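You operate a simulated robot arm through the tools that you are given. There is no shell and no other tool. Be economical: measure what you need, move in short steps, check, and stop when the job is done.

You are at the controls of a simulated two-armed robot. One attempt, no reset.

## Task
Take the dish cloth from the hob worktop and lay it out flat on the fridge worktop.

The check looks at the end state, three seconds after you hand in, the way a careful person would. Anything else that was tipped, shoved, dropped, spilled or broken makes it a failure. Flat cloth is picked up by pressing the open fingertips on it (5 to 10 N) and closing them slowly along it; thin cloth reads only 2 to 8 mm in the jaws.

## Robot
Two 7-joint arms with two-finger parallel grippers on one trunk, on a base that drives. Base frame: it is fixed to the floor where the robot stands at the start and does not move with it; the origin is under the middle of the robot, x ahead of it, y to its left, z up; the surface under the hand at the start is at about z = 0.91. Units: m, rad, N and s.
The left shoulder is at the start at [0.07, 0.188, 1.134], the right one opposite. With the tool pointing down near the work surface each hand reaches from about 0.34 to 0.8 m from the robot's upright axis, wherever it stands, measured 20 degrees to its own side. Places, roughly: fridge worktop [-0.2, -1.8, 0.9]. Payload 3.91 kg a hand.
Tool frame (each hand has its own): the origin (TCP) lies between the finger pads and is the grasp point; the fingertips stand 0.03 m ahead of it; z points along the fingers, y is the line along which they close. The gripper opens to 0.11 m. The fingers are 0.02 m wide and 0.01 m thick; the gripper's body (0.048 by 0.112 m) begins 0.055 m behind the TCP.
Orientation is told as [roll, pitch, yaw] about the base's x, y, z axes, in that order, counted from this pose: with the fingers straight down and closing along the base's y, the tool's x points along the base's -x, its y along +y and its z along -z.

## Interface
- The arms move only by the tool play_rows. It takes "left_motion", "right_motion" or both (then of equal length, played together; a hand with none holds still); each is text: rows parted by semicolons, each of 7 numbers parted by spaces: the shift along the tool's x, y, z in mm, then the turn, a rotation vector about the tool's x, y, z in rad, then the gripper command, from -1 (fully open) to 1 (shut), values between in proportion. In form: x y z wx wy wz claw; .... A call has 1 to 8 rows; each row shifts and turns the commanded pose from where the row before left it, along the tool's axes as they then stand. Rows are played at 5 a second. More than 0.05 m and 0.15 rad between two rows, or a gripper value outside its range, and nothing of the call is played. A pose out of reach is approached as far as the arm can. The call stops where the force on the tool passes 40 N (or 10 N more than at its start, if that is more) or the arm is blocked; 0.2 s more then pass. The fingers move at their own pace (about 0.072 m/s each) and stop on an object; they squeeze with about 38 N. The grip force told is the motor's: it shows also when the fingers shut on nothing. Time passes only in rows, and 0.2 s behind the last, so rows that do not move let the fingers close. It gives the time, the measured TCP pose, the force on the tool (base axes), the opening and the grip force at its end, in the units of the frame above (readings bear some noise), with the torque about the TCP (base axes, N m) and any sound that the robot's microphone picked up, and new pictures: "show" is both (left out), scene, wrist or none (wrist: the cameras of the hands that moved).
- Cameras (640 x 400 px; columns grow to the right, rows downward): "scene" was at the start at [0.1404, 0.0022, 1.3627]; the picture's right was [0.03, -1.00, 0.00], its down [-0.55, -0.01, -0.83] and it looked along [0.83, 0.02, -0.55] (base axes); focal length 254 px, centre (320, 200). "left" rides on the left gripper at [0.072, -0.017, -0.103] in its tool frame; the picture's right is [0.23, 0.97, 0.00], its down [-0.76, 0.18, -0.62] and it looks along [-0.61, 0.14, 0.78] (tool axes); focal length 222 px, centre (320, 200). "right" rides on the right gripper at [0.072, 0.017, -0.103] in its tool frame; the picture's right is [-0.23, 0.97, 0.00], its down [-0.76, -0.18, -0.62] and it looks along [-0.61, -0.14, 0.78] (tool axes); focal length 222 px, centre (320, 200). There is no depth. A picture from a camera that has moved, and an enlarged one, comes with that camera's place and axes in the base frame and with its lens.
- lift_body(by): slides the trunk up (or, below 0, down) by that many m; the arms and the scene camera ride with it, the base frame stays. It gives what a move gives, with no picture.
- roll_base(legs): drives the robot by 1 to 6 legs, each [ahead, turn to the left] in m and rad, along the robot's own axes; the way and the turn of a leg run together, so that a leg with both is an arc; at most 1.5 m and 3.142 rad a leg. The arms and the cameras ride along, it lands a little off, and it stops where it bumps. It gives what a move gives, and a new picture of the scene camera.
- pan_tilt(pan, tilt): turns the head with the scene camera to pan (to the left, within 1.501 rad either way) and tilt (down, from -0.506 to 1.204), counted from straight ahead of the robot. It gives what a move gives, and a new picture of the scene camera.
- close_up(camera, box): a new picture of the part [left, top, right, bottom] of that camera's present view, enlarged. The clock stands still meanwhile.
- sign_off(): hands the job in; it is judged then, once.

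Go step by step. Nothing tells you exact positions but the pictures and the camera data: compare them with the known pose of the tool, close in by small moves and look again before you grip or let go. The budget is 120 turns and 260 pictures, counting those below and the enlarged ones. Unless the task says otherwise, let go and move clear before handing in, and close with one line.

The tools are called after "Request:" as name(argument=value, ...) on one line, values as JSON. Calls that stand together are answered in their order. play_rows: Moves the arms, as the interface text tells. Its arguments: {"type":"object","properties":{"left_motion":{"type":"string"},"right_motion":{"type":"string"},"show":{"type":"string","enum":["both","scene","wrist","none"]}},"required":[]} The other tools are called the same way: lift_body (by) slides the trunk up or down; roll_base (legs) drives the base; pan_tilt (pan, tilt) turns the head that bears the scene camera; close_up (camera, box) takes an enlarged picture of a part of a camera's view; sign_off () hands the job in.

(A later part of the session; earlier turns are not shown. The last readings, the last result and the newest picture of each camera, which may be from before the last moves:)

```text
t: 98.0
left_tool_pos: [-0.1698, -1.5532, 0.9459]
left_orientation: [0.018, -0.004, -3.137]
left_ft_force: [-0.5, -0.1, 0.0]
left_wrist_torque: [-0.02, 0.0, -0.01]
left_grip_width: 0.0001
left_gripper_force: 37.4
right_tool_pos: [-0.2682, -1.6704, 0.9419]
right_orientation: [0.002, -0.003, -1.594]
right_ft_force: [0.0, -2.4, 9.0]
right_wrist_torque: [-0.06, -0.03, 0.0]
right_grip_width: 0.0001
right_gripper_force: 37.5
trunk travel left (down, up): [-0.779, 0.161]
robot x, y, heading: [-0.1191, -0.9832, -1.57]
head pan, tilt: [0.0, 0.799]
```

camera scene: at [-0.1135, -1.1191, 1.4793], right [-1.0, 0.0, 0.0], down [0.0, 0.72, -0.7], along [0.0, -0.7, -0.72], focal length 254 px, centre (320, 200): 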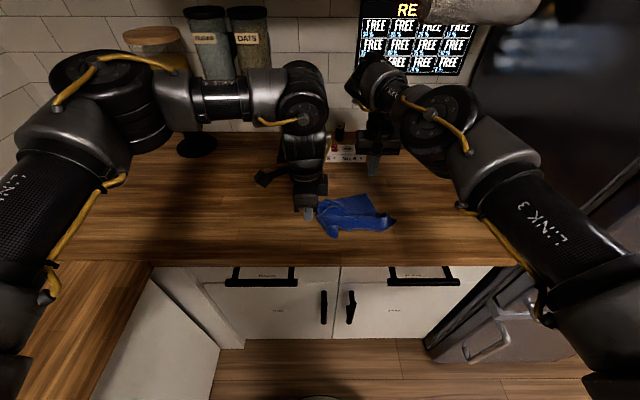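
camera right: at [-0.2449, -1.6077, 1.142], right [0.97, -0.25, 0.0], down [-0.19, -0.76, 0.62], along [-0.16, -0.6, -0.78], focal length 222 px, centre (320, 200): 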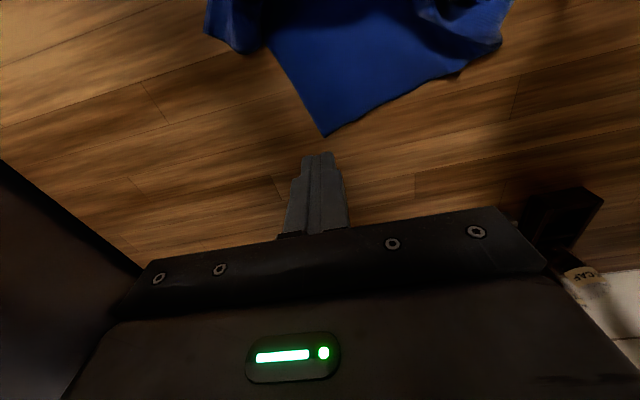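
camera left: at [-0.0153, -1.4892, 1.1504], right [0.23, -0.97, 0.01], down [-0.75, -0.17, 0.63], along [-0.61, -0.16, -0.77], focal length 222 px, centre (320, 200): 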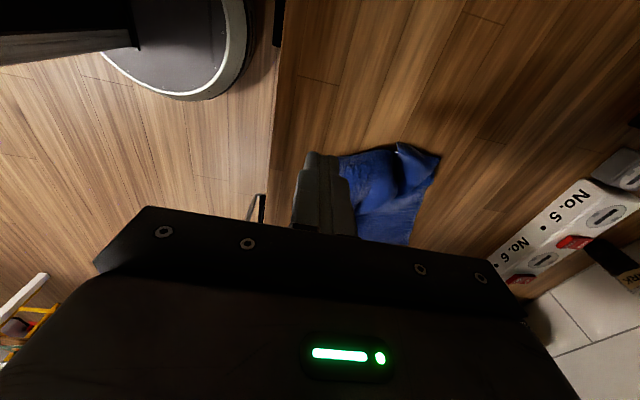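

Request:
play_rows(left_motion="0 0 3.5 0 0 0 1;0 0 1 0 0 0 1;5 -8 0 0 0 0 1;8 -12 0 0 0 0 1;8 -12 0 0 0 0 1;8 -12 0 0 0 0 1;8 -12 0 0 0 0 1;0 0 0 0 0 0 1", show="none")

Request:
close_up(camera="scene", box=[270, 130, 440, 250])

```text
t: 99.2
left_tool_pos: [-0.1488, -1.5202, 0.9433]
left_orientation: [0.023, -0.011, -3.137]
left_ft_force: [-1.1, 2.7, 13.9]
left_wrist_torque: [0.14, 0.05, -0.01]
left_grip_width: 0.0001
left_gripper_force: 37.5
right_tool_pos: [-0.2685, -1.6676, 0.9415]
right_orientation: [-0.001, -0.004, -1.595]
right_ft_force: [-1.3, 1.5, 5.0]
right_wrist_torque: [0.03, 0.05, 0.0]
right_grip_width: 0.0
right_gripper_force: 37.2
trunk travel left (down, up): [-0.779, 0.161]
robot x, y, heading: [-0.1196, -0.9874, -1.571]
head pan, tilt: [0.0, 0.799]
stopped in row 6 (left hand): the force on the tool passed its limit at 41 N (the readings are from after the stop); the commanded pose is now the measured one
```

```text
3.33 times, centred on (355, 190) of scene
camera zoom: at [-0.1182, -1.1137, 1.4794], right [-1.0, 0.0, 0.0], down [0.0, 0.72, -0.7], along [0.0, -0.7, -0.72], focal length 845 px, centre (203, 233)
```

zoom: 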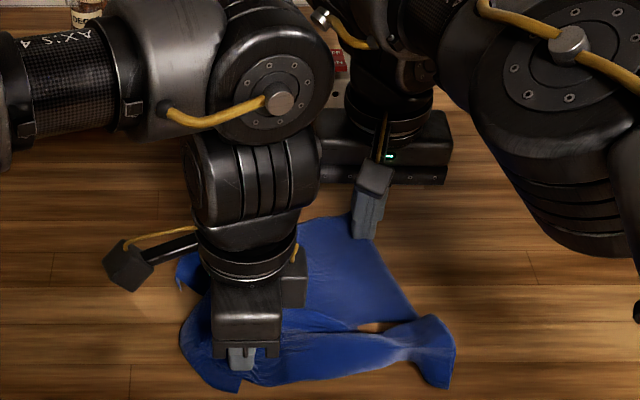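

It works: the cloth is opening up. I'll ease the pressure a little and continue the drag.

Request:
play_rows(left_motion="0 0 -0.6 0 0 0 1;4 -7 0 0 0 0 1;4 -7 0 0 0 0 1;4 -7 0 0 0 0 1;4 -7 0 0 0 0 1;4 -7 0 0 0 0 1;0 0 0 0 0 0 1", show="none")

Request:
close_up(camera="scene", box=[270, 130, 440, 250])

```text
t: 100.8
left_tool_pos: [-0.1299, -1.4859, 0.9432]
left_orientation: [0.025, -0.011, -3.134]
left_ft_force: [-2.7, -6.3, 28.1]
left_wrist_torque: [-0.05, 0.12, 0.04]
left_grip_width: 0.0
left_gripper_force: 38.0
right_tool_pos: [-0.2689, -1.6673, 0.9418]
right_orientation: [0.002, -0.002, -1.592]
right_ft_force: [0.7, -1.6, 7.7]
right_wrist_torque: [-0.05, -0.03, -0.02]
right_grip_width: 0.0
right_gripper_force: 37.9
trunk travel left (down, up): [-0.779, 0.161]
robot x, y, heading: [-0.1232, -0.9871, -1.57]
head pan, tilt: [0.0, 0.799]
```

```text
3.33 times, centred on (355, 190) of scene
camera zoom: at [-0.1192, -1.1138, 1.4801], right [-1.0, 0.0, 0.0], down [0.0, 0.72, -0.7], along [0.0, -0.7, -0.72], focal length 845 px, centre (203, 233)
```

zoom: 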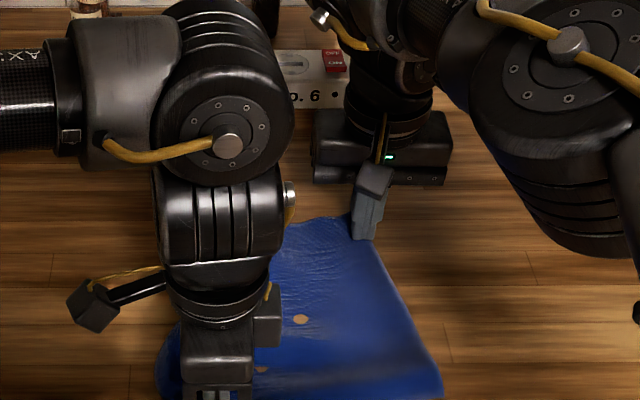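

The cloth looks almost fully flat now. I'll lift both hands straight up and move them aside to inspect.

Request:
play_rows(left_motion="0 0 -10 0 0 0 1;0 0 -30 0 0 0 1;0 0 -40 0 0 0 1;40 0 -20 0 0 0 1;40 0 0 0 0 0 1;40 0 0 0 0 0 1;40 0 0 0 0 0 1", right_motion="0 0 -10 0 0 0 1;0 0 -30 0 0 0 1;0 0 -40 0 0 0 1;0 -20 -20 0 0 0 1;0 -30 0 0 0 0 1;0 -20 0 0 0 0 1;0 0 0 0 0 0 1", show="scene")

Request:
close_up(camera="scene", box=[260, 160, 420, 280])

```text
t: 102.4
left_tool_pos: [0.0365, -1.4858, 1.0375]
left_orientation: [0.019, -0.011, -3.135]
left_ft_force: [0.1, 0.2, 0.5]
left_wrist_torque: [-0.01, 0.01, -0.01]
left_grip_width: 0.0
left_gripper_force: 37.8
right_tool_pos: [-0.335, -1.6666, 1.0427]
right_orientation: [-0.001, 0.0, -1.594]
right_ft_force: [0.7, -0.8, -0.5]
right_wrist_torque: [0.02, 0.03, -0.02]
right_grip_width: 0.0
right_gripper_force: 37.8
trunk travel left (down, up): [-0.779, 0.161]
robot x, y, heading: [-0.1181, -0.987, -1.57]
head pan, tilt: [0.0, 0.799]
camera scene: at [-0.115, -1.1166, 1.4795], right [-1.0, 0.0, 0.0], down [0.0, 0.72, -0.7], along [0.0, -0.7, -0.72], focal length 254 px, centre (320, 200)
```

scene: 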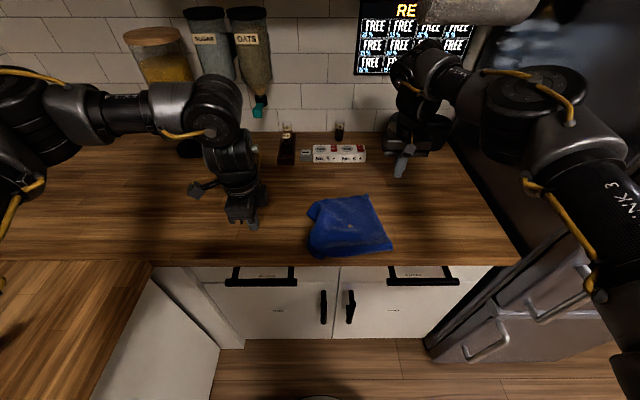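

```text
3.33 times, centred on (340, 220) of scene
camera zoom: at [-0.115, -1.1166, 1.4795], right [-1.0, 0.0, 0.0], down [0.0, 0.72, -0.7], along [0.0, -0.7, -0.72], focal length 845 px, centre (253, 133)
```

zoom: 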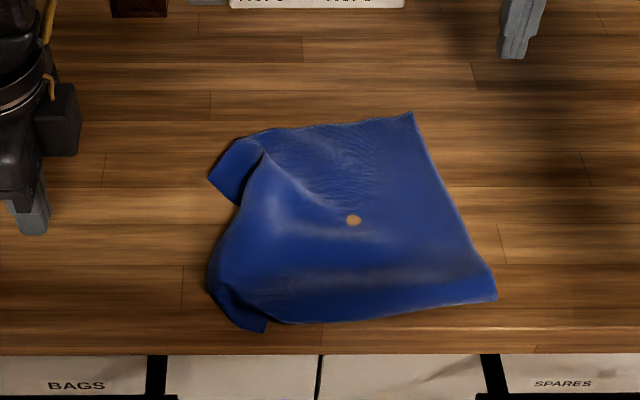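

It is nearly flat: only the left side is tucked, with the far-left corner at (−0.077, −1.617) and the near-left at (−0.122, −1.457). I'll pin the right side and drag the far-left corner outward.

Request:
play_rows(left_motion="-32 34 0 0 0 0 1;-32 34 0 0 0 0 1;-32 34 0 0 0 0 1;-30 33 0 0 0 0 1;0 0 40 0 0 0 1;0 0 40 0 0 0 1;0 0 10 0 0 0 1;0 0 3 0 0 0 1", right_motion="0 35 0 0 0 0 1;0 35 0 0 0 0 1;0 0 40 0 0 0 1;0 0 40 0 0 0 1;0 0 15 0 0 0 1;0 0 5 0 0 0 1;0 0 2 0 0 0 1;0 0 0 0 0 0 1", show="wrist")

Request:
close_up(camera="scene", box=[260, 160, 420, 280])

```text
t: 104.2
left_tool_pos: [-0.0925, -1.6219, 0.9507]
left_orientation: [0.022, -0.012, -3.138]
left_ft_force: [-0.2, 0.8, 1.3]
left_wrist_torque: [0.0, 0.01, 0.0]
left_grip_width: 0.0
left_gripper_force: 38.2
right_tool_pos: [-0.2699, -1.6678, 0.9425]
right_orientation: [0.001, -0.005, -1.595]
right_ft_force: [0.4, -2.5, 19.2]
right_wrist_torque: [0.03, -0.03, -0.02]
right_grip_width: 0.0
right_gripper_force: 37.5
trunk travel left (down, up): [-0.779, 0.161]
robot x, y, heading: [-0.1193, -0.9839, -1.569]
head pan, tilt: [0.0, 0.799]
camera right: at [-0.2507, -1.5956, 1.0454], right [0.97, -0.25, 0.0], down [-0.2, -0.75, 0.63], along [-0.16, -0.61, -0.78], focal length 222 px, centre (320, 200)
camera left: at [-0.0203, -1.6033, 1.0516], right [0.23, -0.97, 0.02], down [-0.75, -0.17, 0.64], along [-0.61, -0.16, -0.77], focal length 222 px, centre (320, 200)
```

right: 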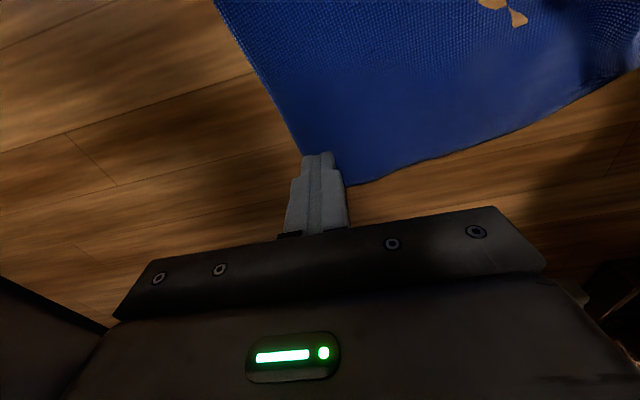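
left: 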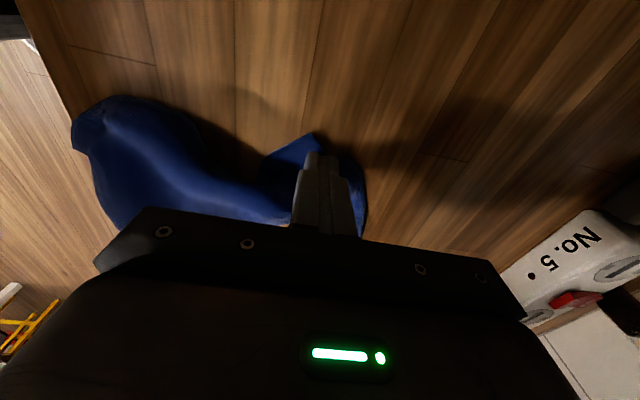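

```text
3.33 times, centred on (340, 220) of scene
camera zoom: at [-0.1178, -1.1142, 1.48], right [-1.0, 0.0, 0.0], down [0.0, 0.72, -0.7], along [0.0, -0.7, -0.72], focal length 845 px, centre (253, 133)
```

zoom: 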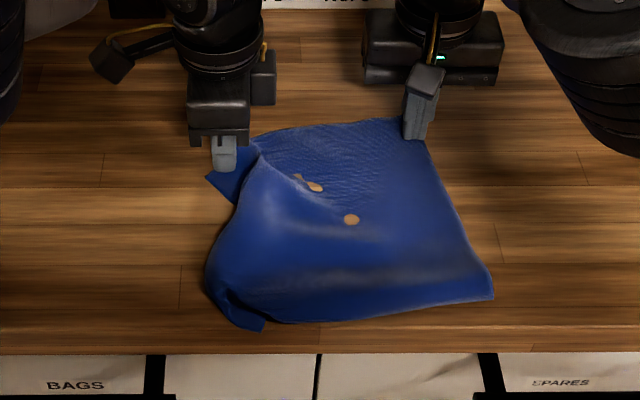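

Positions look right. I'll press the left fingertips on the flap and drag it outward.

Request:
play_rows(left_motion="0 0 7 0 0 0 1;0 0 2.8 0 0 0 1;6 2 0 0 0 0 1;8 4 0 0 0 0 1;8 4 0 0 0 0 1;8 4 0 0 0 0 1;8 4 0 0 0 0 1;8 4 0 0 0 0 1", right_motion="0 0 -0.6 0 0 0 1;0 0 0 0 0 0 1;0 0 0 0 0 0 1;0 0 0 0 0 0 1;0 0 0 0 0 0 1;0 0 0 0 0 0 1;0 0 0 0 0 0 1;0 0 0 0 0 0 1", show="none")

Request:
close_up(camera="scene", box=[260, 160, 420, 280])

```text
t: 106.0
left_tool_pos: [-0.0491, -1.6416, 0.9422]
left_orientation: [0.022, -0.009, -3.136]
left_ft_force: [-3.2, 1.4, 5.7]
left_wrist_torque: [0.08, 0.14, 0.04]
left_grip_width: 0.0
left_gripper_force: 37.8
right_tool_pos: [-0.2685, -1.6661, 0.9416]
right_orientation: [0.003, -0.003, -1.597]
right_ft_force: [-0.4, -4.7, 25.4]
right_wrist_torque: [-0.06, -0.05, -0.02]
right_grip_width: 0.0
right_gripper_force: 38.0
trunk travel left (down, up): [-0.779, 0.161]
robot x, y, heading: [-0.1239, -0.9833, -1.565]
head pan, tilt: [0.0, 0.799]
```

```text
3.33 times, centred on (340, 220) of scene
camera zoom: at [-0.119, -1.1125, 1.48], right [-1.0, 0.0, 0.0], down [0.0, 0.71, -0.7], along [0.0, -0.7, -0.71], focal length 845 px, centre (253, 133)
```

zoom: 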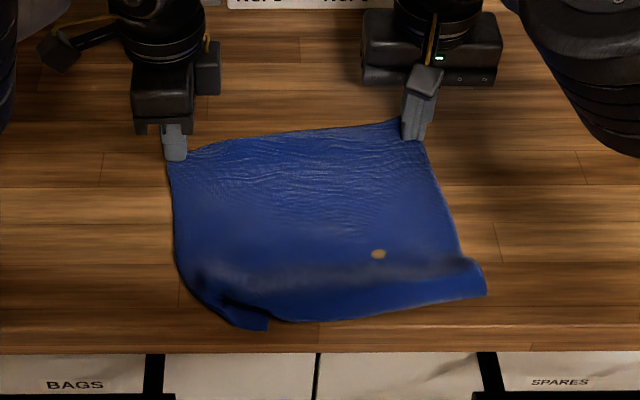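

Excellent: the far edge is fully spread. The near-left corner is still tucked, so I'll pin near the right-front and drag that corner out.

Request:
play_rows(left_motion="0 0 -30 0 0 0 1;0 0 -30 0 0 0 1;-16 -42 0 0 0 0 1;-16 -42 0 0 0 0 1;-16 -42 0 0 0 0 1;-16 -41 0 0 0 0 1;0 0 30 0 0 0 1;0 0 24 0 0 0 1", right_motion="0 0 -30 0 0 0 1;0 0 -30 0 0 0 1;34 0 0 0 0 0 1;34 0 0 0 0 0 1;34 0 0 0 0 0 1;32 0 0 0 0 0 1;0 0 30 0 0 0 1;0 0 26 0 0 0 1", show="none")

Request:
close_up(camera="scene", box=[260, 160, 420, 280])

Request:
close_up(camera="left", box=[0, 0, 640, 400])

```text
t: 107.8
left_tool_pos: [-0.114, -1.4762, 0.9443]
left_orientation: [0.021, -0.012, -3.137]
left_ft_force: [-0.5, -0.4, 0.2]
left_wrist_torque: [-0.04, 0.02, 0.01]
left_grip_width: 0.0
left_gripper_force: 37.5
right_tool_pos: [-0.2652, -1.5356, 0.9423]
right_orientation: [0.0, 0.0, -1.596]
right_ft_force: [-0.6, -1.0, 1.5]
right_wrist_torque: [-0.01, 0.01, -0.01]
right_grip_width: 0.0
right_gripper_force: 37.5
trunk travel left (down, up): [-0.779, 0.161]
robot x, y, heading: [-0.1193, -0.9869, -1.571]
head pan, tilt: [0.0, 0.799]
```

```text
3.33 times, centred on (340, 220) of scene
camera zoom: at [-0.119, -1.1167, 1.4798], right [-1.0, 0.0, 0.0], down [0.0, 0.72, -0.7], along [0.0, -0.7, -0.72], focal length 845 px, centre (253, 133)
```

zoom: 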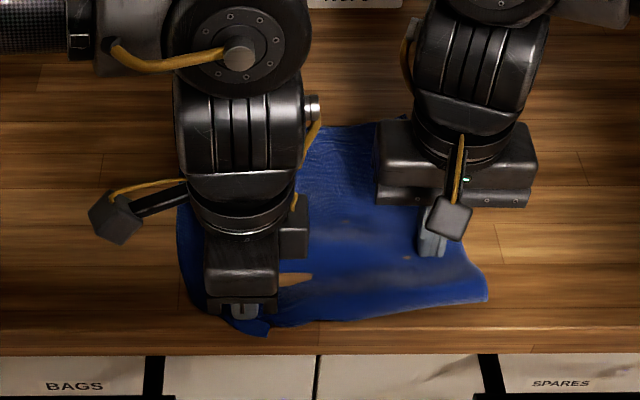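

```text
1.00 times, centred on (320, 200) of left (not enlarged: the box is as wide or as high as the picture)
camera zoom: at [-0.04, -1.4584, 1.0451], right [0.23, -0.97, 0.02], down [-0.75, -0.17, 0.63], along [-0.61, -0.16, -0.77], focal length 222 px, centre (320, 200)
```

zoom: 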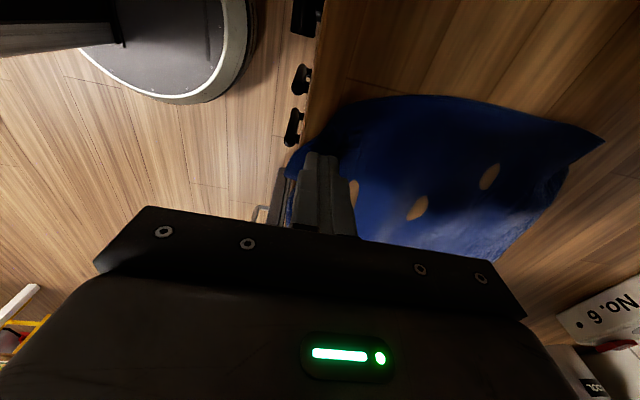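

Request:
play_rows(left_motion="0 0 2.5 0 0 0 1;0 0 0.8 0 0 0 1;6 -1 0 0 0 0 1;8 -1 0 0 0 0 1;8 -1 0 0 0 0 1;8 -1 0 0 0 0 1;8 -1 0 0 0 0 1;8 -1 0 0 0 0 1", right_motion="0 0 1 0 0 0 1;0 0 0.5 0 0 0 1;0 0 0 0 0 0 1;0 0 0 0 0 0 1;0 0 0 0 0 0 1;0 0 0 0 0 0 1;0 0 0 0 0 0 1;0 0 0 0 0 0 1", show="none")

Request:
close_up(camera="scene", box=[260, 160, 420, 280])

Request:
close_up(camera="left", box=[0, 0, 640, 400])

```text
t: 109.8
left_tool_pos: [-0.0716, -1.4717, 0.9431]
left_orientation: [0.027, -0.018, -3.138]
left_ft_force: [-3.5, 3.2, 15.3]
left_wrist_torque: [0.09, 0.19, -0.02]
left_grip_width: 0.0
left_gripper_force: 37.6
right_tool_pos: [-0.2656, -1.5325, 0.9413]
right_orientation: [0.0, -0.004, -1.594]
right_ft_force: [0.4, 0.8, 5.2]
right_wrist_torque: [0.03, 0.06, 0.05]
right_grip_width: 0.0
right_gripper_force: 37.3
trunk travel left (down, up): [-0.779, 0.161]
robot x, y, heading: [-0.1176, -0.9835, -1.572]
head pan, tilt: [0.0, 0.799]
stopped in row 8 (left hand): the force on the tool passed its limit at 40 N (the readings are from after the stop); the commanded pose is now the measured one
```

```text
3.33 times, centred on (340, 220) of scene
camera zoom: at [-0.1189, -1.1142, 1.4795], right [-1.0, 0.0, 0.0], down [0.0, 0.72, -0.7], along [0.0, -0.7, -0.72], focal length 845 px, centre (253, 133)
```

zoom: 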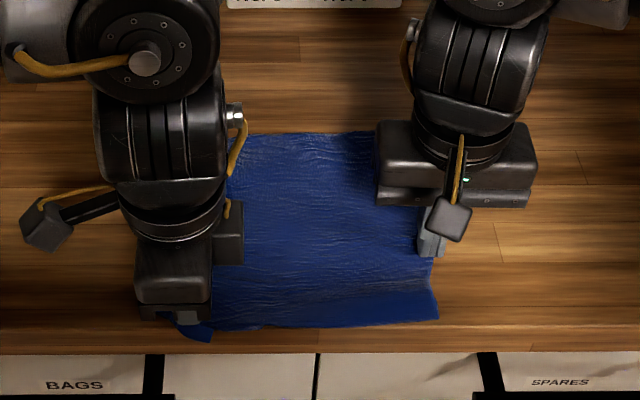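

```text
1.00 times, centred on (320, 200) of left (not enlarged: the box is as wide or as high as the picture)
camera zoom: at [0.0037, -1.4528, 1.0427], right [0.23, -0.97, 0.02], down [-0.75, -0.16, 0.64], along [-0.62, -0.16, -0.77], focal length 222 px, centre (320, 200)
```

zoom: 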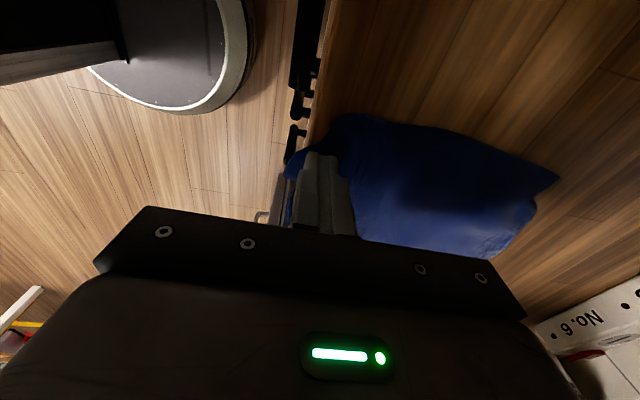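

Good progress again. I'll lift both hands away and look at the whole cloth.

Request:
play_rows(left_motion="0 0 -10 0 0 0 1;0 0 -30 0 0 0 1;0 0 -40 0 0 0 1;40 0 -20 0 0 0 1;40 0 0 0 0 0 1;40 0 0 0 0 0 1;20 0 0 0 0 0 1", right_motion="0 0 -10 0 0 0 1;0 0 -30 0 0 0 1;0 0 -40 0 0 0 1;-30 -20 -20 0 0 0 1;-40 -25 0 0 0 0 1;-40 -20 0 0 0 0 1;-20 0 0 0 0 0 1", show="scene")

Request:
close_up(camera="scene", box=[260, 160, 420, 280])

```text
t: 111.4
left_tool_pos: [0.0753, -1.4689, 1.0368]
left_orientation: [0.022, -0.016, -3.138]
left_ft_force: [-1.0, -0.4, 0.1]
left_wrist_torque: [-0.01, 0.03, 0.0]
left_grip_width: 0.0001
left_gripper_force: 37.9
right_tool_pos: [-0.3333, -1.6633, 1.042]
right_orientation: [-0.002, 0.0, -1.594]
right_ft_force: [-0.2, 0.5, -0.2]
right_wrist_torque: [-0.02, -0.01, -0.02]
right_grip_width: 0.0
right_gripper_force: 37.4
trunk travel left (down, up): [-0.779, 0.161]
robot x, y, heading: [-0.119, -0.9856, -1.571]
head pan, tilt: [0.0, 0.799]
camera scene: at [-0.1159, -1.1172, 1.4795], right [-1.0, 0.0, 0.0], down [0.0, 0.72, -0.7], along [0.0, -0.7, -0.72], focal length 254 px, centre (320, 200)
```

scene: 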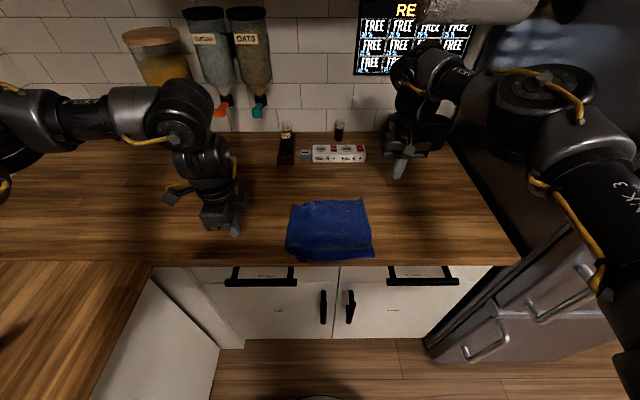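

```text
3.33 times, centred on (340, 220) of scene
camera zoom: at [-0.1159, -1.1172, 1.4795], right [-1.0, 0.0, 0.0], down [0.0, 0.72, -0.7], along [0.0, -0.7, -0.72], focal length 845 px, centre (253, 133)
```

zoom: 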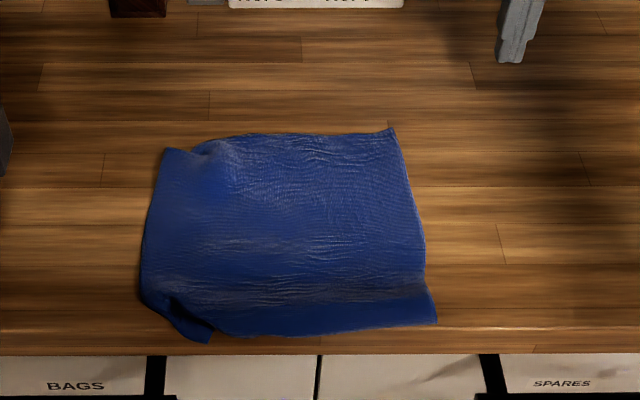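

Very nearly done: only the near-left corner is still tucked. One more pin-and-drag on that corner.

Request:
play_rows(left_motion="-35 0 0 0 0 0 1;-35 0 0 0 0 0 1;-35 0 0 0 0 0 1;-33 0 0 0 0 0 1;0 0 40 0 0 0 1;0 0 40 0 0 0 1;0 0 12 0 0 0 1;0 0 2 0 0 0 1", right_motion="30 30 0 0 0 0 1;30 30 0 0 0 0 1;30 30 0 0 0 0 1;30 5 0 0 0 0 1;0 0 40 0 0 0 1;0 0 40 0 0 0 1;0 0 18 0 0 0 1;0 0 3 0 0 0 1", show="none")

Request:
close_up(camera="scene", box=[260, 160, 420, 280])

Request:
close_up(camera="left", box=[160, 0, 640, 300])

```text
t: 113.2
left_tool_pos: [-0.0666, -1.4713, 0.9488]
left_orientation: [0.025, -0.014, -3.136]
left_ft_force: [-0.2, -0.8, 0.4]
left_wrist_torque: [-0.04, 0.02, 0.01]
left_grip_width: 0.0
left_gripper_force: 37.9
right_tool_pos: [-0.2374, -1.5458, 0.9424]
right_orientation: [-0.001, -0.006, -1.598]
right_ft_force: [-4.4, 0.0, 20.0]
right_wrist_torque: [0.07, 0.18, 0.01]
right_grip_width: 0.0003
right_gripper_force: 37.7
trunk travel left (down, up): [-0.779, 0.161]
robot x, y, heading: [-0.1225, -0.984, -1.574]
head pan, tilt: [0.0, 0.799]
```

```text
3.33 times, centred on (340, 220) of scene
camera zoom: at [-0.1185, -1.1144, 1.4802], right [-1.0, 0.0, 0.0], down [0.0, 0.72, -0.7], along [0.0, -0.7, -0.72], focal length 845 px, centre (253, 133)
```

zoom: 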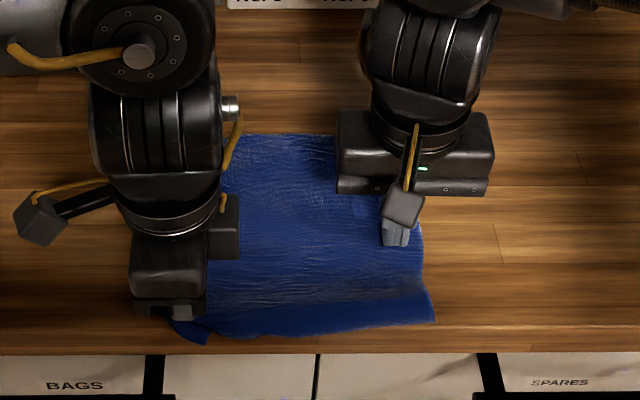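

```text
1.33 times, centred on (400, 150) of left
camera zoom: at [0.0068, -1.4535, 1.049], right [0.23, -0.97, 0.02], down [-0.75, -0.17, 0.64], along [-0.62, -0.16, -0.77], focal length 296 px, centre (213, 267)
```

zoom: 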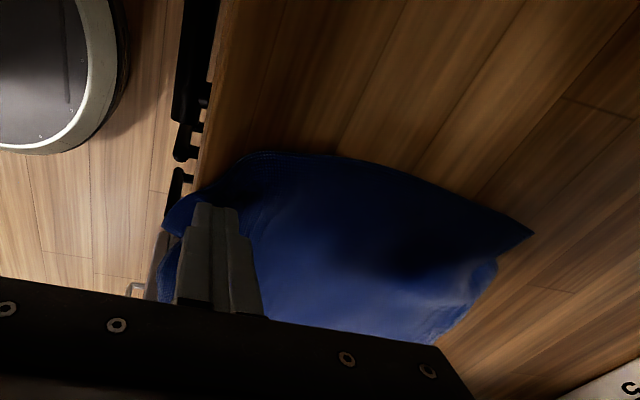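

Request:
play_rows(left_motion="-4 -8 0 0 0 0 1;0 0 5 0 0 0 1;0 0 2 0 0 0 1;6 0 0 0 0 0 1;8 0 0 0 0 0 1;8 0 0 0 0 0 1;8 0 0 0 0 0 1;8 0 0 0 0 0 1", show="none")

Request:
close_up(camera="left", box=[160, 0, 640, 300])

```text
t: 115.0
left_tool_pos: [-0.0362, -1.4609, 0.9413]
left_orientation: [0.029, -0.018, -3.139]
left_ft_force: [-19.6, -3.1, 29.7]
left_wrist_torque: [-0.14, 0.74, -0.05]
left_grip_width: 0.0
left_gripper_force: 37.5
right_tool_pos: [-0.2378, -1.5418, 0.9416]
right_orientation: [0.004, -0.004, -1.594]
right_ft_force: [9.7, -1.4, 26.4]
right_wrist_torque: [0.03, -0.19, -0.06]
right_grip_width: 0.0
right_gripper_force: 38.1
trunk travel left (down, up): [-0.779, 0.161]
robot x, y, heading: [-0.121, -0.9868, -1.573]
head pan, tilt: [0.0, 0.799]
```

```text
1.33 times, centred on (400, 150) of left
camera zoom: at [0.0379, -1.4426, 1.0423], right [0.23, -0.97, 0.02], down [-0.75, -0.16, 0.64], along [-0.62, -0.17, -0.77], focal length 296 px, centre (213, 267)
```

zoom: 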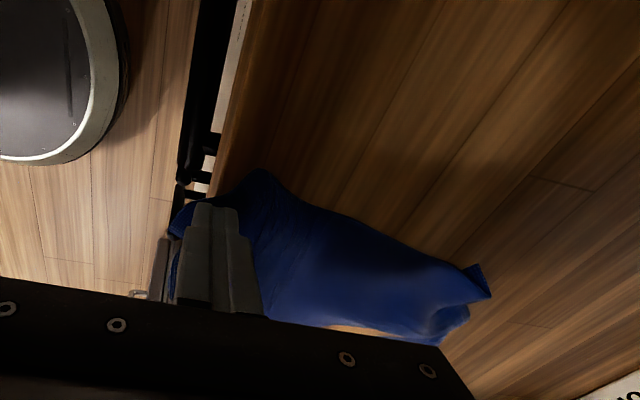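

Request:
play_rows(left_motion="-3 0 0 0 0 0 1;0 0 -10 0 0 0 1;0 0 -30 0 0 0 1;0 0 -40 0 0 0 1;40 0 -20 0 0 0 1;40 0 0 0 0 0 1;40 0 0 0 0 0 1", right_motion="0 0 0 0 0 0 1;0 0 -10 0 0 0 1;0 0 -30 0 0 0 1;0 0 -40 0 0 0 1;-40 -25 -20 0 0 0 1;-40 -25 0 0 0 0 1;-40 -30 0 0 0 0 1", show="scene")

Request:
close_up(camera="scene", box=[260, 160, 420, 280])

```text
refused: row 5 steps farther than a row can; nothing moved
```

```text
3.33 times, centred on (340, 220) of scene
camera zoom: at [-0.1206, -1.1106, 1.4803], right [-1.0, 0.0, 0.0], down [0.0, 0.71, -0.7], along [0.0, -0.7, -0.71], focal length 845 px, centre (253, 133)
```

zoom: 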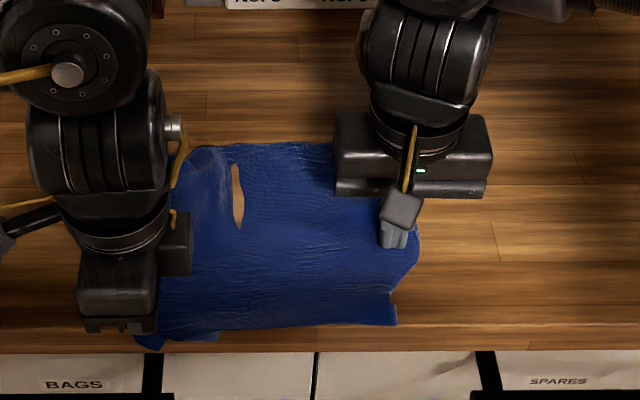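

One row was slightly too long; I'll repeat it with shorter steps.

Request:
play_rows(left_motion="-5 0 0 0 0 0 1;0 0 -10 0 0 0 1;0 0 -30 0 0 0 1;0 0 -40 0 0 0 1;40 0 -20 0 0 0 1;40 0 0 0 0 0 1;40 0 0 0 0 0 1", right_motion="0 0 0 0 0 0 1;0 0 -10 0 0 0 1;0 0 -30 0 0 0 1;0 0 -40 0 0 0 1;-35 -22 -20 0 0 0 1;-40 -25 0 0 0 0 1;-40 -25 0 0 0 0 1", show="scene")

Request:
close_up(camera="scene", box=[260, 160, 420, 280])

```text
t: 116.6
left_tool_pos: [0.0844, -1.4615, 1.0339]
left_orientation: [0.023, -0.015, -3.137]
left_ft_force: [0.4, 0.3, 0.6]
left_wrist_torque: [0.02, 0.03, -0.01]
left_grip_width: 0.0
left_gripper_force: 37.7
right_tool_pos: [-0.308, -1.6597, 1.04]
right_orientation: [-0.003, 0.003, -1.592]
right_ft_force: [0.0, -0.4, 0.6]
right_wrist_torque: [-0.01, 0.01, 0.02]
right_grip_width: 0.0
right_gripper_force: 37.9
trunk travel left (down, up): [-0.779, 0.161]
robot x, y, heading: [-0.1215, -0.9854, -1.573]
head pan, tilt: [0.0, 0.799]
camera scene: at [-0.1163, -1.1172, 1.4795], right [-1.0, 0.0, 0.0], down [0.0, 0.72, -0.7], along [0.0, -0.7, -0.72], focal length 254 px, centre (320, 200)
```

scene: 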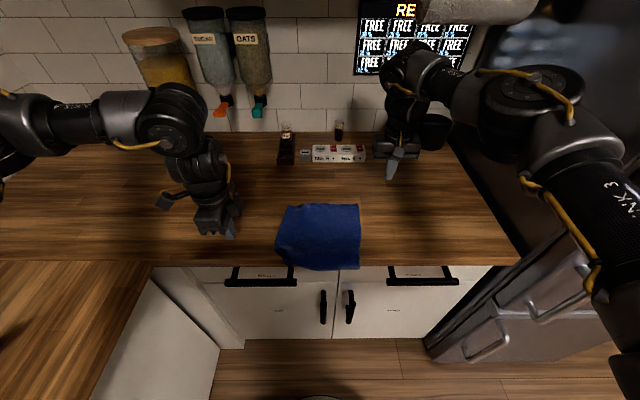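

```text
3.33 times, centred on (340, 220) of scene
camera zoom: at [-0.1163, -1.1172, 1.4795], right [-1.0, 0.0, 0.0], down [0.0, 0.72, -0.7], along [0.0, -0.7, -0.72], focal length 845 px, centre (253, 133)
```

zoom: 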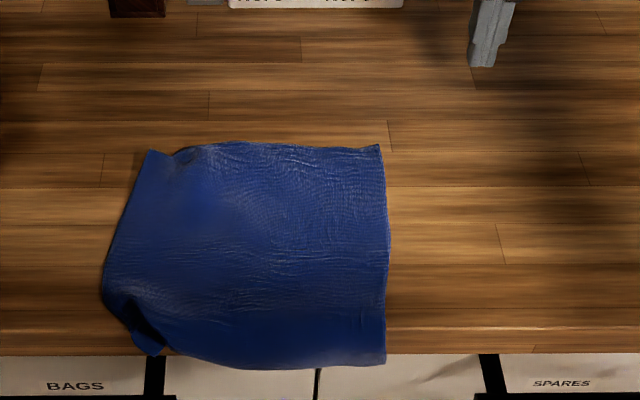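

The near edge now slightly overhangs the worktop front and the near-left corner is tucked. I'll press both hands near the far edge and draw the whole cloth forward about 5 cm.

Request:
play_rows(left_motion="-26 33 0 0 0 0 1;-26 33 0 0 0 0 1;-26 33 0 0 0 0 1;-26 33 0 0 0 0 1;-26 31 0 0 0 0 1;0 0 45 0 0 0 1;0 0 40 0 0 0 1;0 0 5 0 0 0 1", right_motion="10 31 0 0 0 0 1;10 31 0 0 0 0 1;10 31 0 0 0 0 1;0 0 20 0 0 0 1;0 0 30 0 0 0 1;0 0 30 0 0 0 1;0 0 15 0 0 0 1;0 0 2.5 0 0 0 1", show="none")

```text
t: 118.4
left_tool_pos: [-0.0473, -1.6268, 0.9522]
left_orientation: [0.023, -0.012, -3.138]
left_ft_force: [0.7, -0.7, -0.1]
left_wrist_torque: [-0.05, -0.02, -0.01]
left_grip_width: 0.0
left_gripper_force: 37.8
right_tool_pos: [-0.2182, -1.6298, 0.9411]
right_orientation: [0.001, -0.001, -1.594]
right_ft_force: [-0.5, 0.3, 0.9]
right_wrist_torque: [-0.01, 0.04, 0.02]
right_grip_width: 0.0001
right_gripper_force: 37.4
trunk travel left (down, up): [-0.779, 0.161]
robot x, y, heading: [-0.1212, -0.9843, -1.566]
head pan, tilt: [0.0, 0.799]
```

Request:
play_rows(left_motion="0 0 8 0 0 0 1;0 0 3.2 0 0 0 1;0 6 0 0 0 0 1;0 9 0 0 0 0 1;0 9 0 0 0 0 1;0 9 0 0 0 0 1;0 9 0 0 0 0 1;0 9 0 0 0 0 1", right_motion="0 0 0.8 0 0 0 1;0 0 0.7 0 0 0 1;-6 0 0 0 0 0 1;-9 0 0 0 0 0 1;-9 0 0 0 0 0 1;-9 0 0 0 0 0 1;-9 0 0 0 0 0 1;-9 0 0 0 0 0 1", show="none")

Request:
close_up(camera="scene", box=[260, 160, 420, 280])

```text
t: 120.2
left_tool_pos: [-0.0499, -1.6695, 0.9434]
left_orientation: [0.023, -0.014, -3.137]
left_ft_force: [-0.7, 0.6, 0.8]
left_wrist_torque: [0.0, 0.03, 0.02]
left_grip_width: 0.0001
left_gripper_force: 38.1
left hand out of reach, approached as far as the arm can: row 8
right_tool_pos: [-0.2173, -1.6731, 0.9421]
right_orientation: [0.0, -0.005, -1.598]
right_ft_force: [-1.5, 2.2, 10.7]
right_wrist_torque: [0.04, 0.09, 0.0]
right_grip_width: 0.0001
right_gripper_force: 38.0
right hand out of reach, approached as far as the arm can: row 5, 8
trunk travel left (down, up): [-0.779, 0.161]
robot x, y, heading: [-0.1235, -0.9841, -1.568]
head pan, tilt: [0.0, 0.799]
```

```text
3.33 times, centred on (340, 220) of scene
camera zoom: at [-0.1193, -1.1149, 1.4797], right [-1.0, 0.0, 0.0], down [0.0, 0.72, -0.7], along [0.0, -0.7, -0.72], focal length 845 px, centre (253, 133)
```

zoom: 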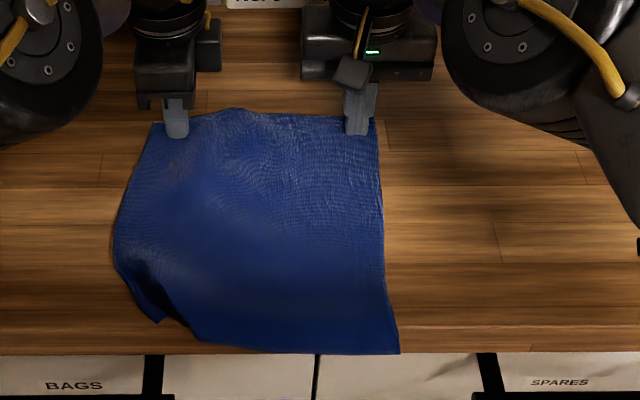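

The cloth slid forward and the near edge is back on the worktop. To get reach for a bit more, I'll lift the hands, roll the base 7 cm forward and repeat once.

Request:
play_rows(left_motion="0 0 -20 0 0 0 1;0 -35 -20 0 0 0 1;0 -35 0 0 0 0 1", right_motion="0 0 -20 0 0 0 1;35 0 -20 0 0 0 1;35 0 0 0 0 0 1", show="none")

Request:
roll_base(legs=[[0.07, 0]])

Request:
play_rows(left_motion="0 0 20 0 0 0 1;0 0 15 0 0 0 1;0 0 3 0 0 0 1", right_motion="0 0 20 0 0 0 1;0 0 15 0 0 0 1;0 0 3 0 0 0 1", show="none")

```text
t: 121.0
left_tool_pos: [-0.0477, -1.601, 0.9822]
left_orientation: [0.025, -0.013, -3.137]
left_ft_force: [-1.7, 0.2, 0.3]
left_wrist_torque: [0.0, -0.04, 0.03]
left_grip_width: 0.0
left_gripper_force: 37.7
right_tool_pos: [-0.2151, -1.6039, 0.9789]
right_orientation: [-0.001, 0.0, -1.594]
right_ft_force: [0.2, 1.0, 0.0]
right_wrist_torque: [-0.03, -0.01, -0.02]
right_grip_width: 0.0
right_gripper_force: 37.0
trunk travel left (down, up): [-0.779, 0.161]
robot x, y, heading: [-0.1185, -0.9858, -1.569]
head pan, tilt: [0.0, 0.799]
```

```text
t: 122.0
left_tool_pos: [-0.0473, -1.6655, 0.984]
left_orientation: [0.031, -0.016, -3.137]
left_ft_force: [0.4, -1.8, -0.2]
left_wrist_torque: [0.08, 0.0, 0.01]
left_grip_width: 0.0
left_gripper_force: 37.5
right_tool_pos: [-0.2143, -1.6707, 0.9843]
right_orientation: [0.002, -0.008, -1.594]
right_ft_force: [-0.6, -0.2, -0.1]
right_wrist_torque: [0.08, -0.01, 0.03]
right_grip_width: 0.0
right_gripper_force: 38.0
trunk travel left (down, up): [-0.779, 0.161]
robot x, y, heading: [-0.1232, -1.0545, -1.577]
head pan, tilt: [0.0, 0.799]
camera scene: at [-0.1188, -1.1949, 1.4792], right [-1.0, 0.0, 0.0], down [0.0, 0.72, -0.69], along [0.0, -0.69, -0.72], focal length 254 px, centre (320, 200)
```

scene: 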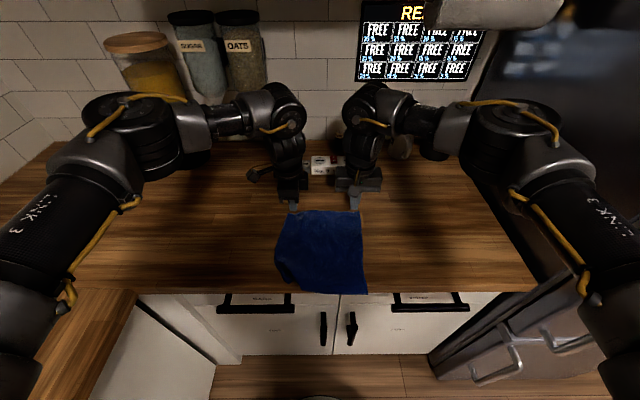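

```text
t: 122.8
left_tool_pos: [-0.0486, -1.6582, 0.9521]
left_orientation: [0.043, -0.015, -3.137]
left_ft_force: [-0.7, 0.6, 0.3]
left_wrist_torque: [-0.03, 0.03, -0.02]
left_grip_width: 0.0
left_gripper_force: 37.7
right_tool_pos: [-0.2155, -1.6603, 0.9525]
right_orientation: [0.002, -0.023, -1.596]
right_ft_force: [-0.7, -0.2, 0.3]
right_wrist_torque: [-0.05, 0.01, 0.03]
right_grip_width: 0.0
right_gripper_force: 37.7
trunk travel left (down, up): [-0.779, 0.161]
robot x, y, heading: [-0.1201, -1.054, -1.569]
head pan, tilt: [0.0, 0.799]
```

Request:
play_rows(left_motion="0 0 7 0 0 0 1;0 0 4 0 0 0 1;0 6 0 0 0 0 1;0 9 0 0 0 0 1;0 9 0 0 0 0 1;0 9 0 0 0 0 1;0 9 0 0 0 0 1;0 0 0 0 0 0 1", right_motion="0 0 7 0 0 0 1;0 0 4.5 0 0 0 1;-6 0 0 0 0 0 1;-9 0 0 0 0 0 1;-9 0 0 0 0 0 1;-9 0 0 0 0 0 1;-9 0 0 0 0 0 1;0 0 0 0 0 0 1", show="none")

Request:
close_up(camera="scene", box=[240, 180, 400, 300])

```text
t: 124.5
left_tool_pos: [-0.049, -1.7028, 0.9418]
left_orientation: [0.041, -0.016, -3.137]
left_ft_force: [1.2, 1.9, 6.5]
left_wrist_torque: [0.06, -0.09, 0.0]
left_grip_width: 0.0
left_gripper_force: 37.6
right_tool_pos: [-0.2161, -1.7059, 0.9404]
right_orientation: [0.003, -0.023, -1.594]
right_ft_force: [-0.1, 4.7, 24.1]
right_wrist_torque: [0.33, 0.0, -0.01]
right_grip_width: 0.0
right_gripper_force: 37.7
trunk travel left (down, up): [-0.779, 0.161]
robot x, y, heading: [-0.1223, -1.0555, -1.571]
head pan, tilt: [0.0, 0.799]
stopped in row 8 (right hand): the force on the tool passed its limit at 40 N (the readings are from after the stop); the commanded pose is now the measured one
```

```text
3.33 times, centred on (320, 240) of scene
camera zoom: at [-0.119, -1.1822, 1.4798], right [-1.0, 0.0, 0.0], down [0.0, 0.72, -0.7], along [0.0, -0.7, -0.72], focal length 845 px, centre (320, 67)
```

zoom: 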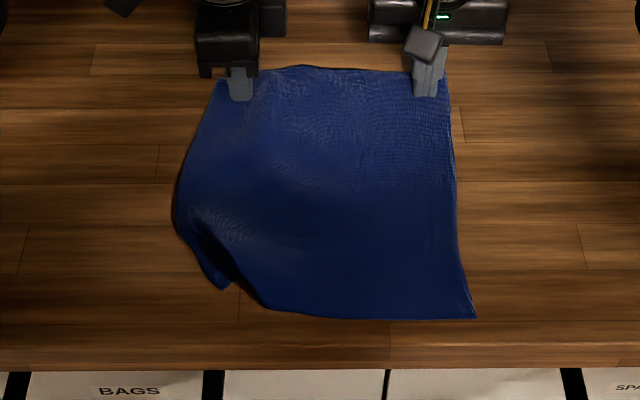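

The cloth is well placed now. Last flaw: the near-left corner is turned under with its tip showing at about (−0.045, −1.51). With the right hand pinning the opposite corner, I'll drag that tip outward.

Request:
play_rows(left_motion="0 0 -25 0 0 0 1;0 -10 -25 0 0 0 1;2 -45 0 0 0 0 1;2 -45 0 0 0 0 1;3 -45 0 0 0 0 1;3 -40 0 0 0 0 1;0 0 25 0 0 0 1;0 0 18 0 0 0 1", right_motion="0 0 -0.7 0 0 0 1;0 0 0 0 0 0 1;0 0 0 0 0 0 1;0 0 0 0 0 0 1;0 0 0 0 0 0 1;0 0 0 0 0 0 1;0 0 0 0 0 0 1;0 0 0 0 0 0 1", show="none")

Request:
close_up(camera="left", box=[160, 0, 640, 300])

Request:
close_up(camera="scene", box=[240, 180, 400, 300])

```text
t: 126.3
left_tool_pos: [-0.0405, -1.5161, 0.9415]
left_orientation: [0.043, -0.016, -3.136]
left_ft_force: [1.9, 1.2, 11.7]
left_wrist_torque: [-0.02, 0.03, 0.0]
left_grip_width: 0.0
left_gripper_force: 38.6
right_tool_pos: [-0.2156, -1.7058, 0.9432]
right_orientation: [0.002, -0.023, -1.593]
right_ft_force: [1.2, -6.5, 27.5]
right_wrist_torque: [0.0, 0.04, -0.01]
right_grip_width: 0.0001
right_gripper_force: 37.6
trunk travel left (down, up): [-0.779, 0.161]
robot x, y, heading: [-0.1196, -1.0592, -1.566]
head pan, tilt: [0.0, 0.799]
```

```text
1.33 times, centred on (400, 150) of left
camera zoom: at [0.0333, -1.4962, 1.0415], right [0.23, -0.97, 0.04], down [-0.75, -0.15, 0.64], along [-0.62, -0.18, -0.77], focal length 296 px, centre (213, 267)
```

zoom: 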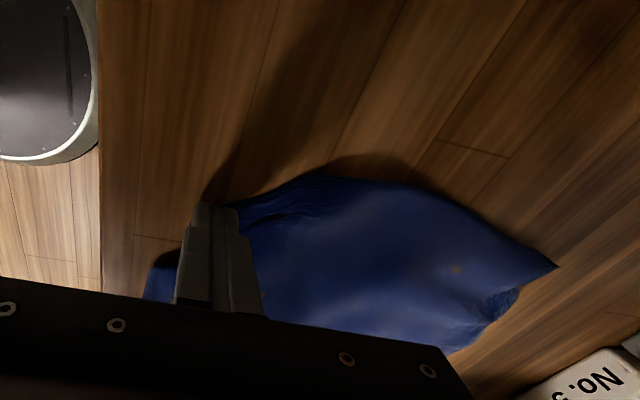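

```text
3.33 times, centred on (320, 240) of scene
camera zoom: at [-0.1183, -1.181, 1.4802], right [-1.0, 0.0, 0.0], down [0.0, 0.71, -0.7], along [0.0, -0.7, -0.71], focal length 845 px, centre (320, 67)
```

zoom: 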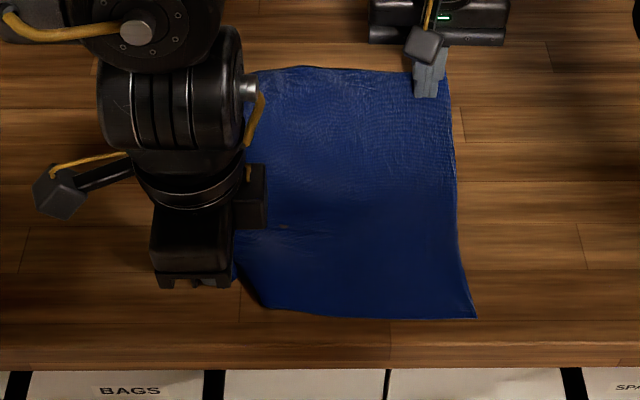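

Request:
play_rows(left_motion="5 -5 0 0 0 0 1;6 -6 0 0 0 0 1;6 -6 0 0 0 0 1;6 -6 0 0 0 0 1;6 -6 0 0 0 0 1;0 0 0 0 0 0 1", show="none")

Request:
close_up(camera="scene", box=[240, 180, 400, 300])

Request:
close_up(camera="left", box=[160, 0, 640, 300])

```text
t: 127.7
left_tool_pos: [-0.0117, -1.487, 0.9416]
left_orientation: [0.044, -0.016, -3.135]
left_ft_force: [-8.4, -9.4, 36.5]
left_wrist_torque: [-0.44, 0.53, 0.01]
left_grip_width: 0.0
left_gripper_force: 37.9
right_tool_pos: [-0.2168, -1.7056, 0.9421]
right_orientation: [0.003, -0.021, -1.594]
right_ft_force: [6.4, -3.9, 28.1]
right_wrist_torque: [0.12, -0.16, -0.05]
right_grip_width: 0.0
right_gripper_force: 37.9
trunk travel left (down, up): [-0.779, 0.161]
robot x, y, heading: [-0.1224, -1.0554, -1.573]
head pan, tilt: [0.0, 0.799]
```

```text
3.33 times, centred on (320, 240) of scene
camera zoom: at [-0.12, -1.1802, 1.4803], right [-1.0, 0.0, 0.0], down [0.0, 0.71, -0.7], along [0.0, -0.7, -0.71], focal length 845 px, centre (320, 67)
```

zoom: 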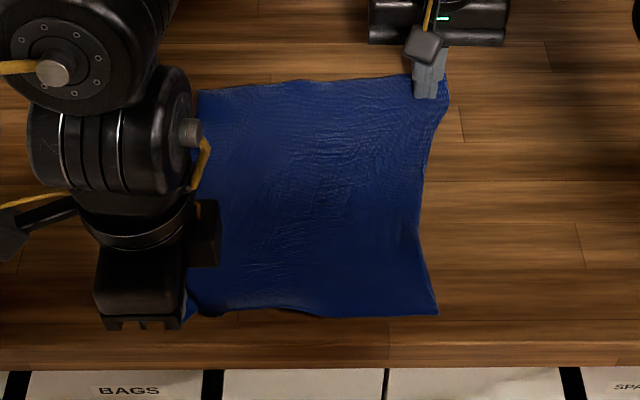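

```text
1.33 times, centred on (400, 150) of left
camera zoom: at [0.0611, -1.4671, 1.0412], right [0.23, -0.97, 0.04], down [-0.75, -0.15, 0.64], along [-0.62, -0.18, -0.76], focal length 296 px, centre (213, 267)
```

zoom: 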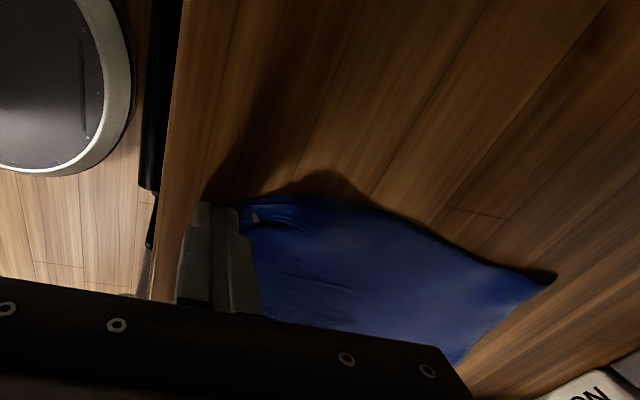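

The diagonal is now stretched out. I'll lift both hands gently and check the result.

Request:
play_rows(left_motion="-2 2 -1 0 0 0 1;0 0 -10 0 0 0 1;0 0 -30 0 0 0 1;0 0 -40 0 0 0 1;35 0 -20 0 0 0 1;40 0 0 0 0 0 1;40 0 0 0 0 0 1", right_motion="0 0 -1 0 0 0 1;0 0 -10 0 0 0 1;0 0 -30 0 0 0 1;0 0 -40 0 0 0 1;0 -30 -20 0 0 0 1;0 -40 0 0 0 0 1;0 -20 0 0 0 0 1", show="scene")

Request:
close_up(camera="scene", box=[240, 180, 400, 300])

```text
t: 129.3
left_tool_pos: [0.1048, -1.4878, 1.0361]
left_orientation: [0.039, -0.017, -3.136]
left_ft_force: [0.0, -0.1, 0.0]
left_wrist_torque: [-0.03, 0.04, 0.03]
left_grip_width: 0.0
left_gripper_force: 37.6
right_tool_pos: [-0.3057, -1.7017, 1.0391]
right_orientation: [0.0, -0.015, -1.594]
right_ft_force: [0.8, -0.7, -0.7]
right_wrist_torque: [0.0, 0.04, 0.0]
right_grip_width: 0.0002
right_gripper_force: 37.6
trunk travel left (down, up): [-0.779, 0.161]
robot x, y, heading: [-0.1192, -1.0561, -1.568]
head pan, tilt: [0.0, 0.799]
camera scene: at [-0.1167, -1.185, 1.4796], right [-1.0, 0.0, 0.0], down [0.0, 0.72, -0.7], along [0.0, -0.7, -0.72], focal length 254 px, centre (320, 200)
```

scene: 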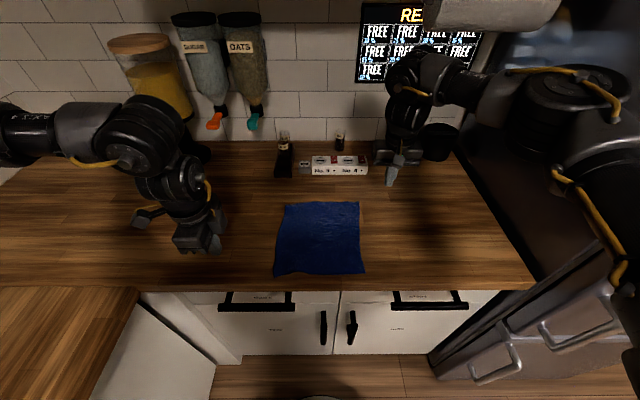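

```text
3.33 times, centred on (320, 240) of scene
camera zoom: at [-0.1167, -1.185, 1.4796], right [-1.0, 0.0, 0.0], down [0.0, 0.72, -0.7], along [0.0, -0.7, -0.72], focal length 845 px, centre (320, 67)
```

zoom: 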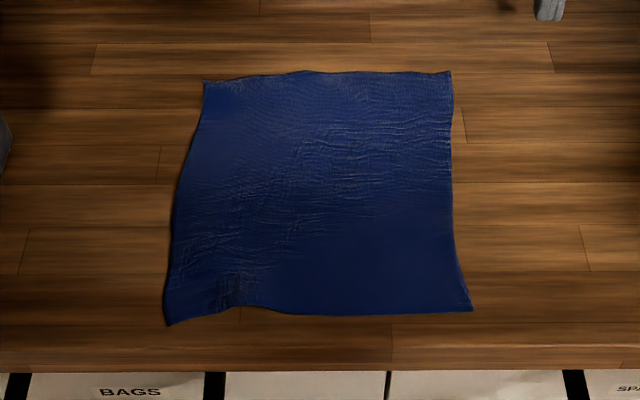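

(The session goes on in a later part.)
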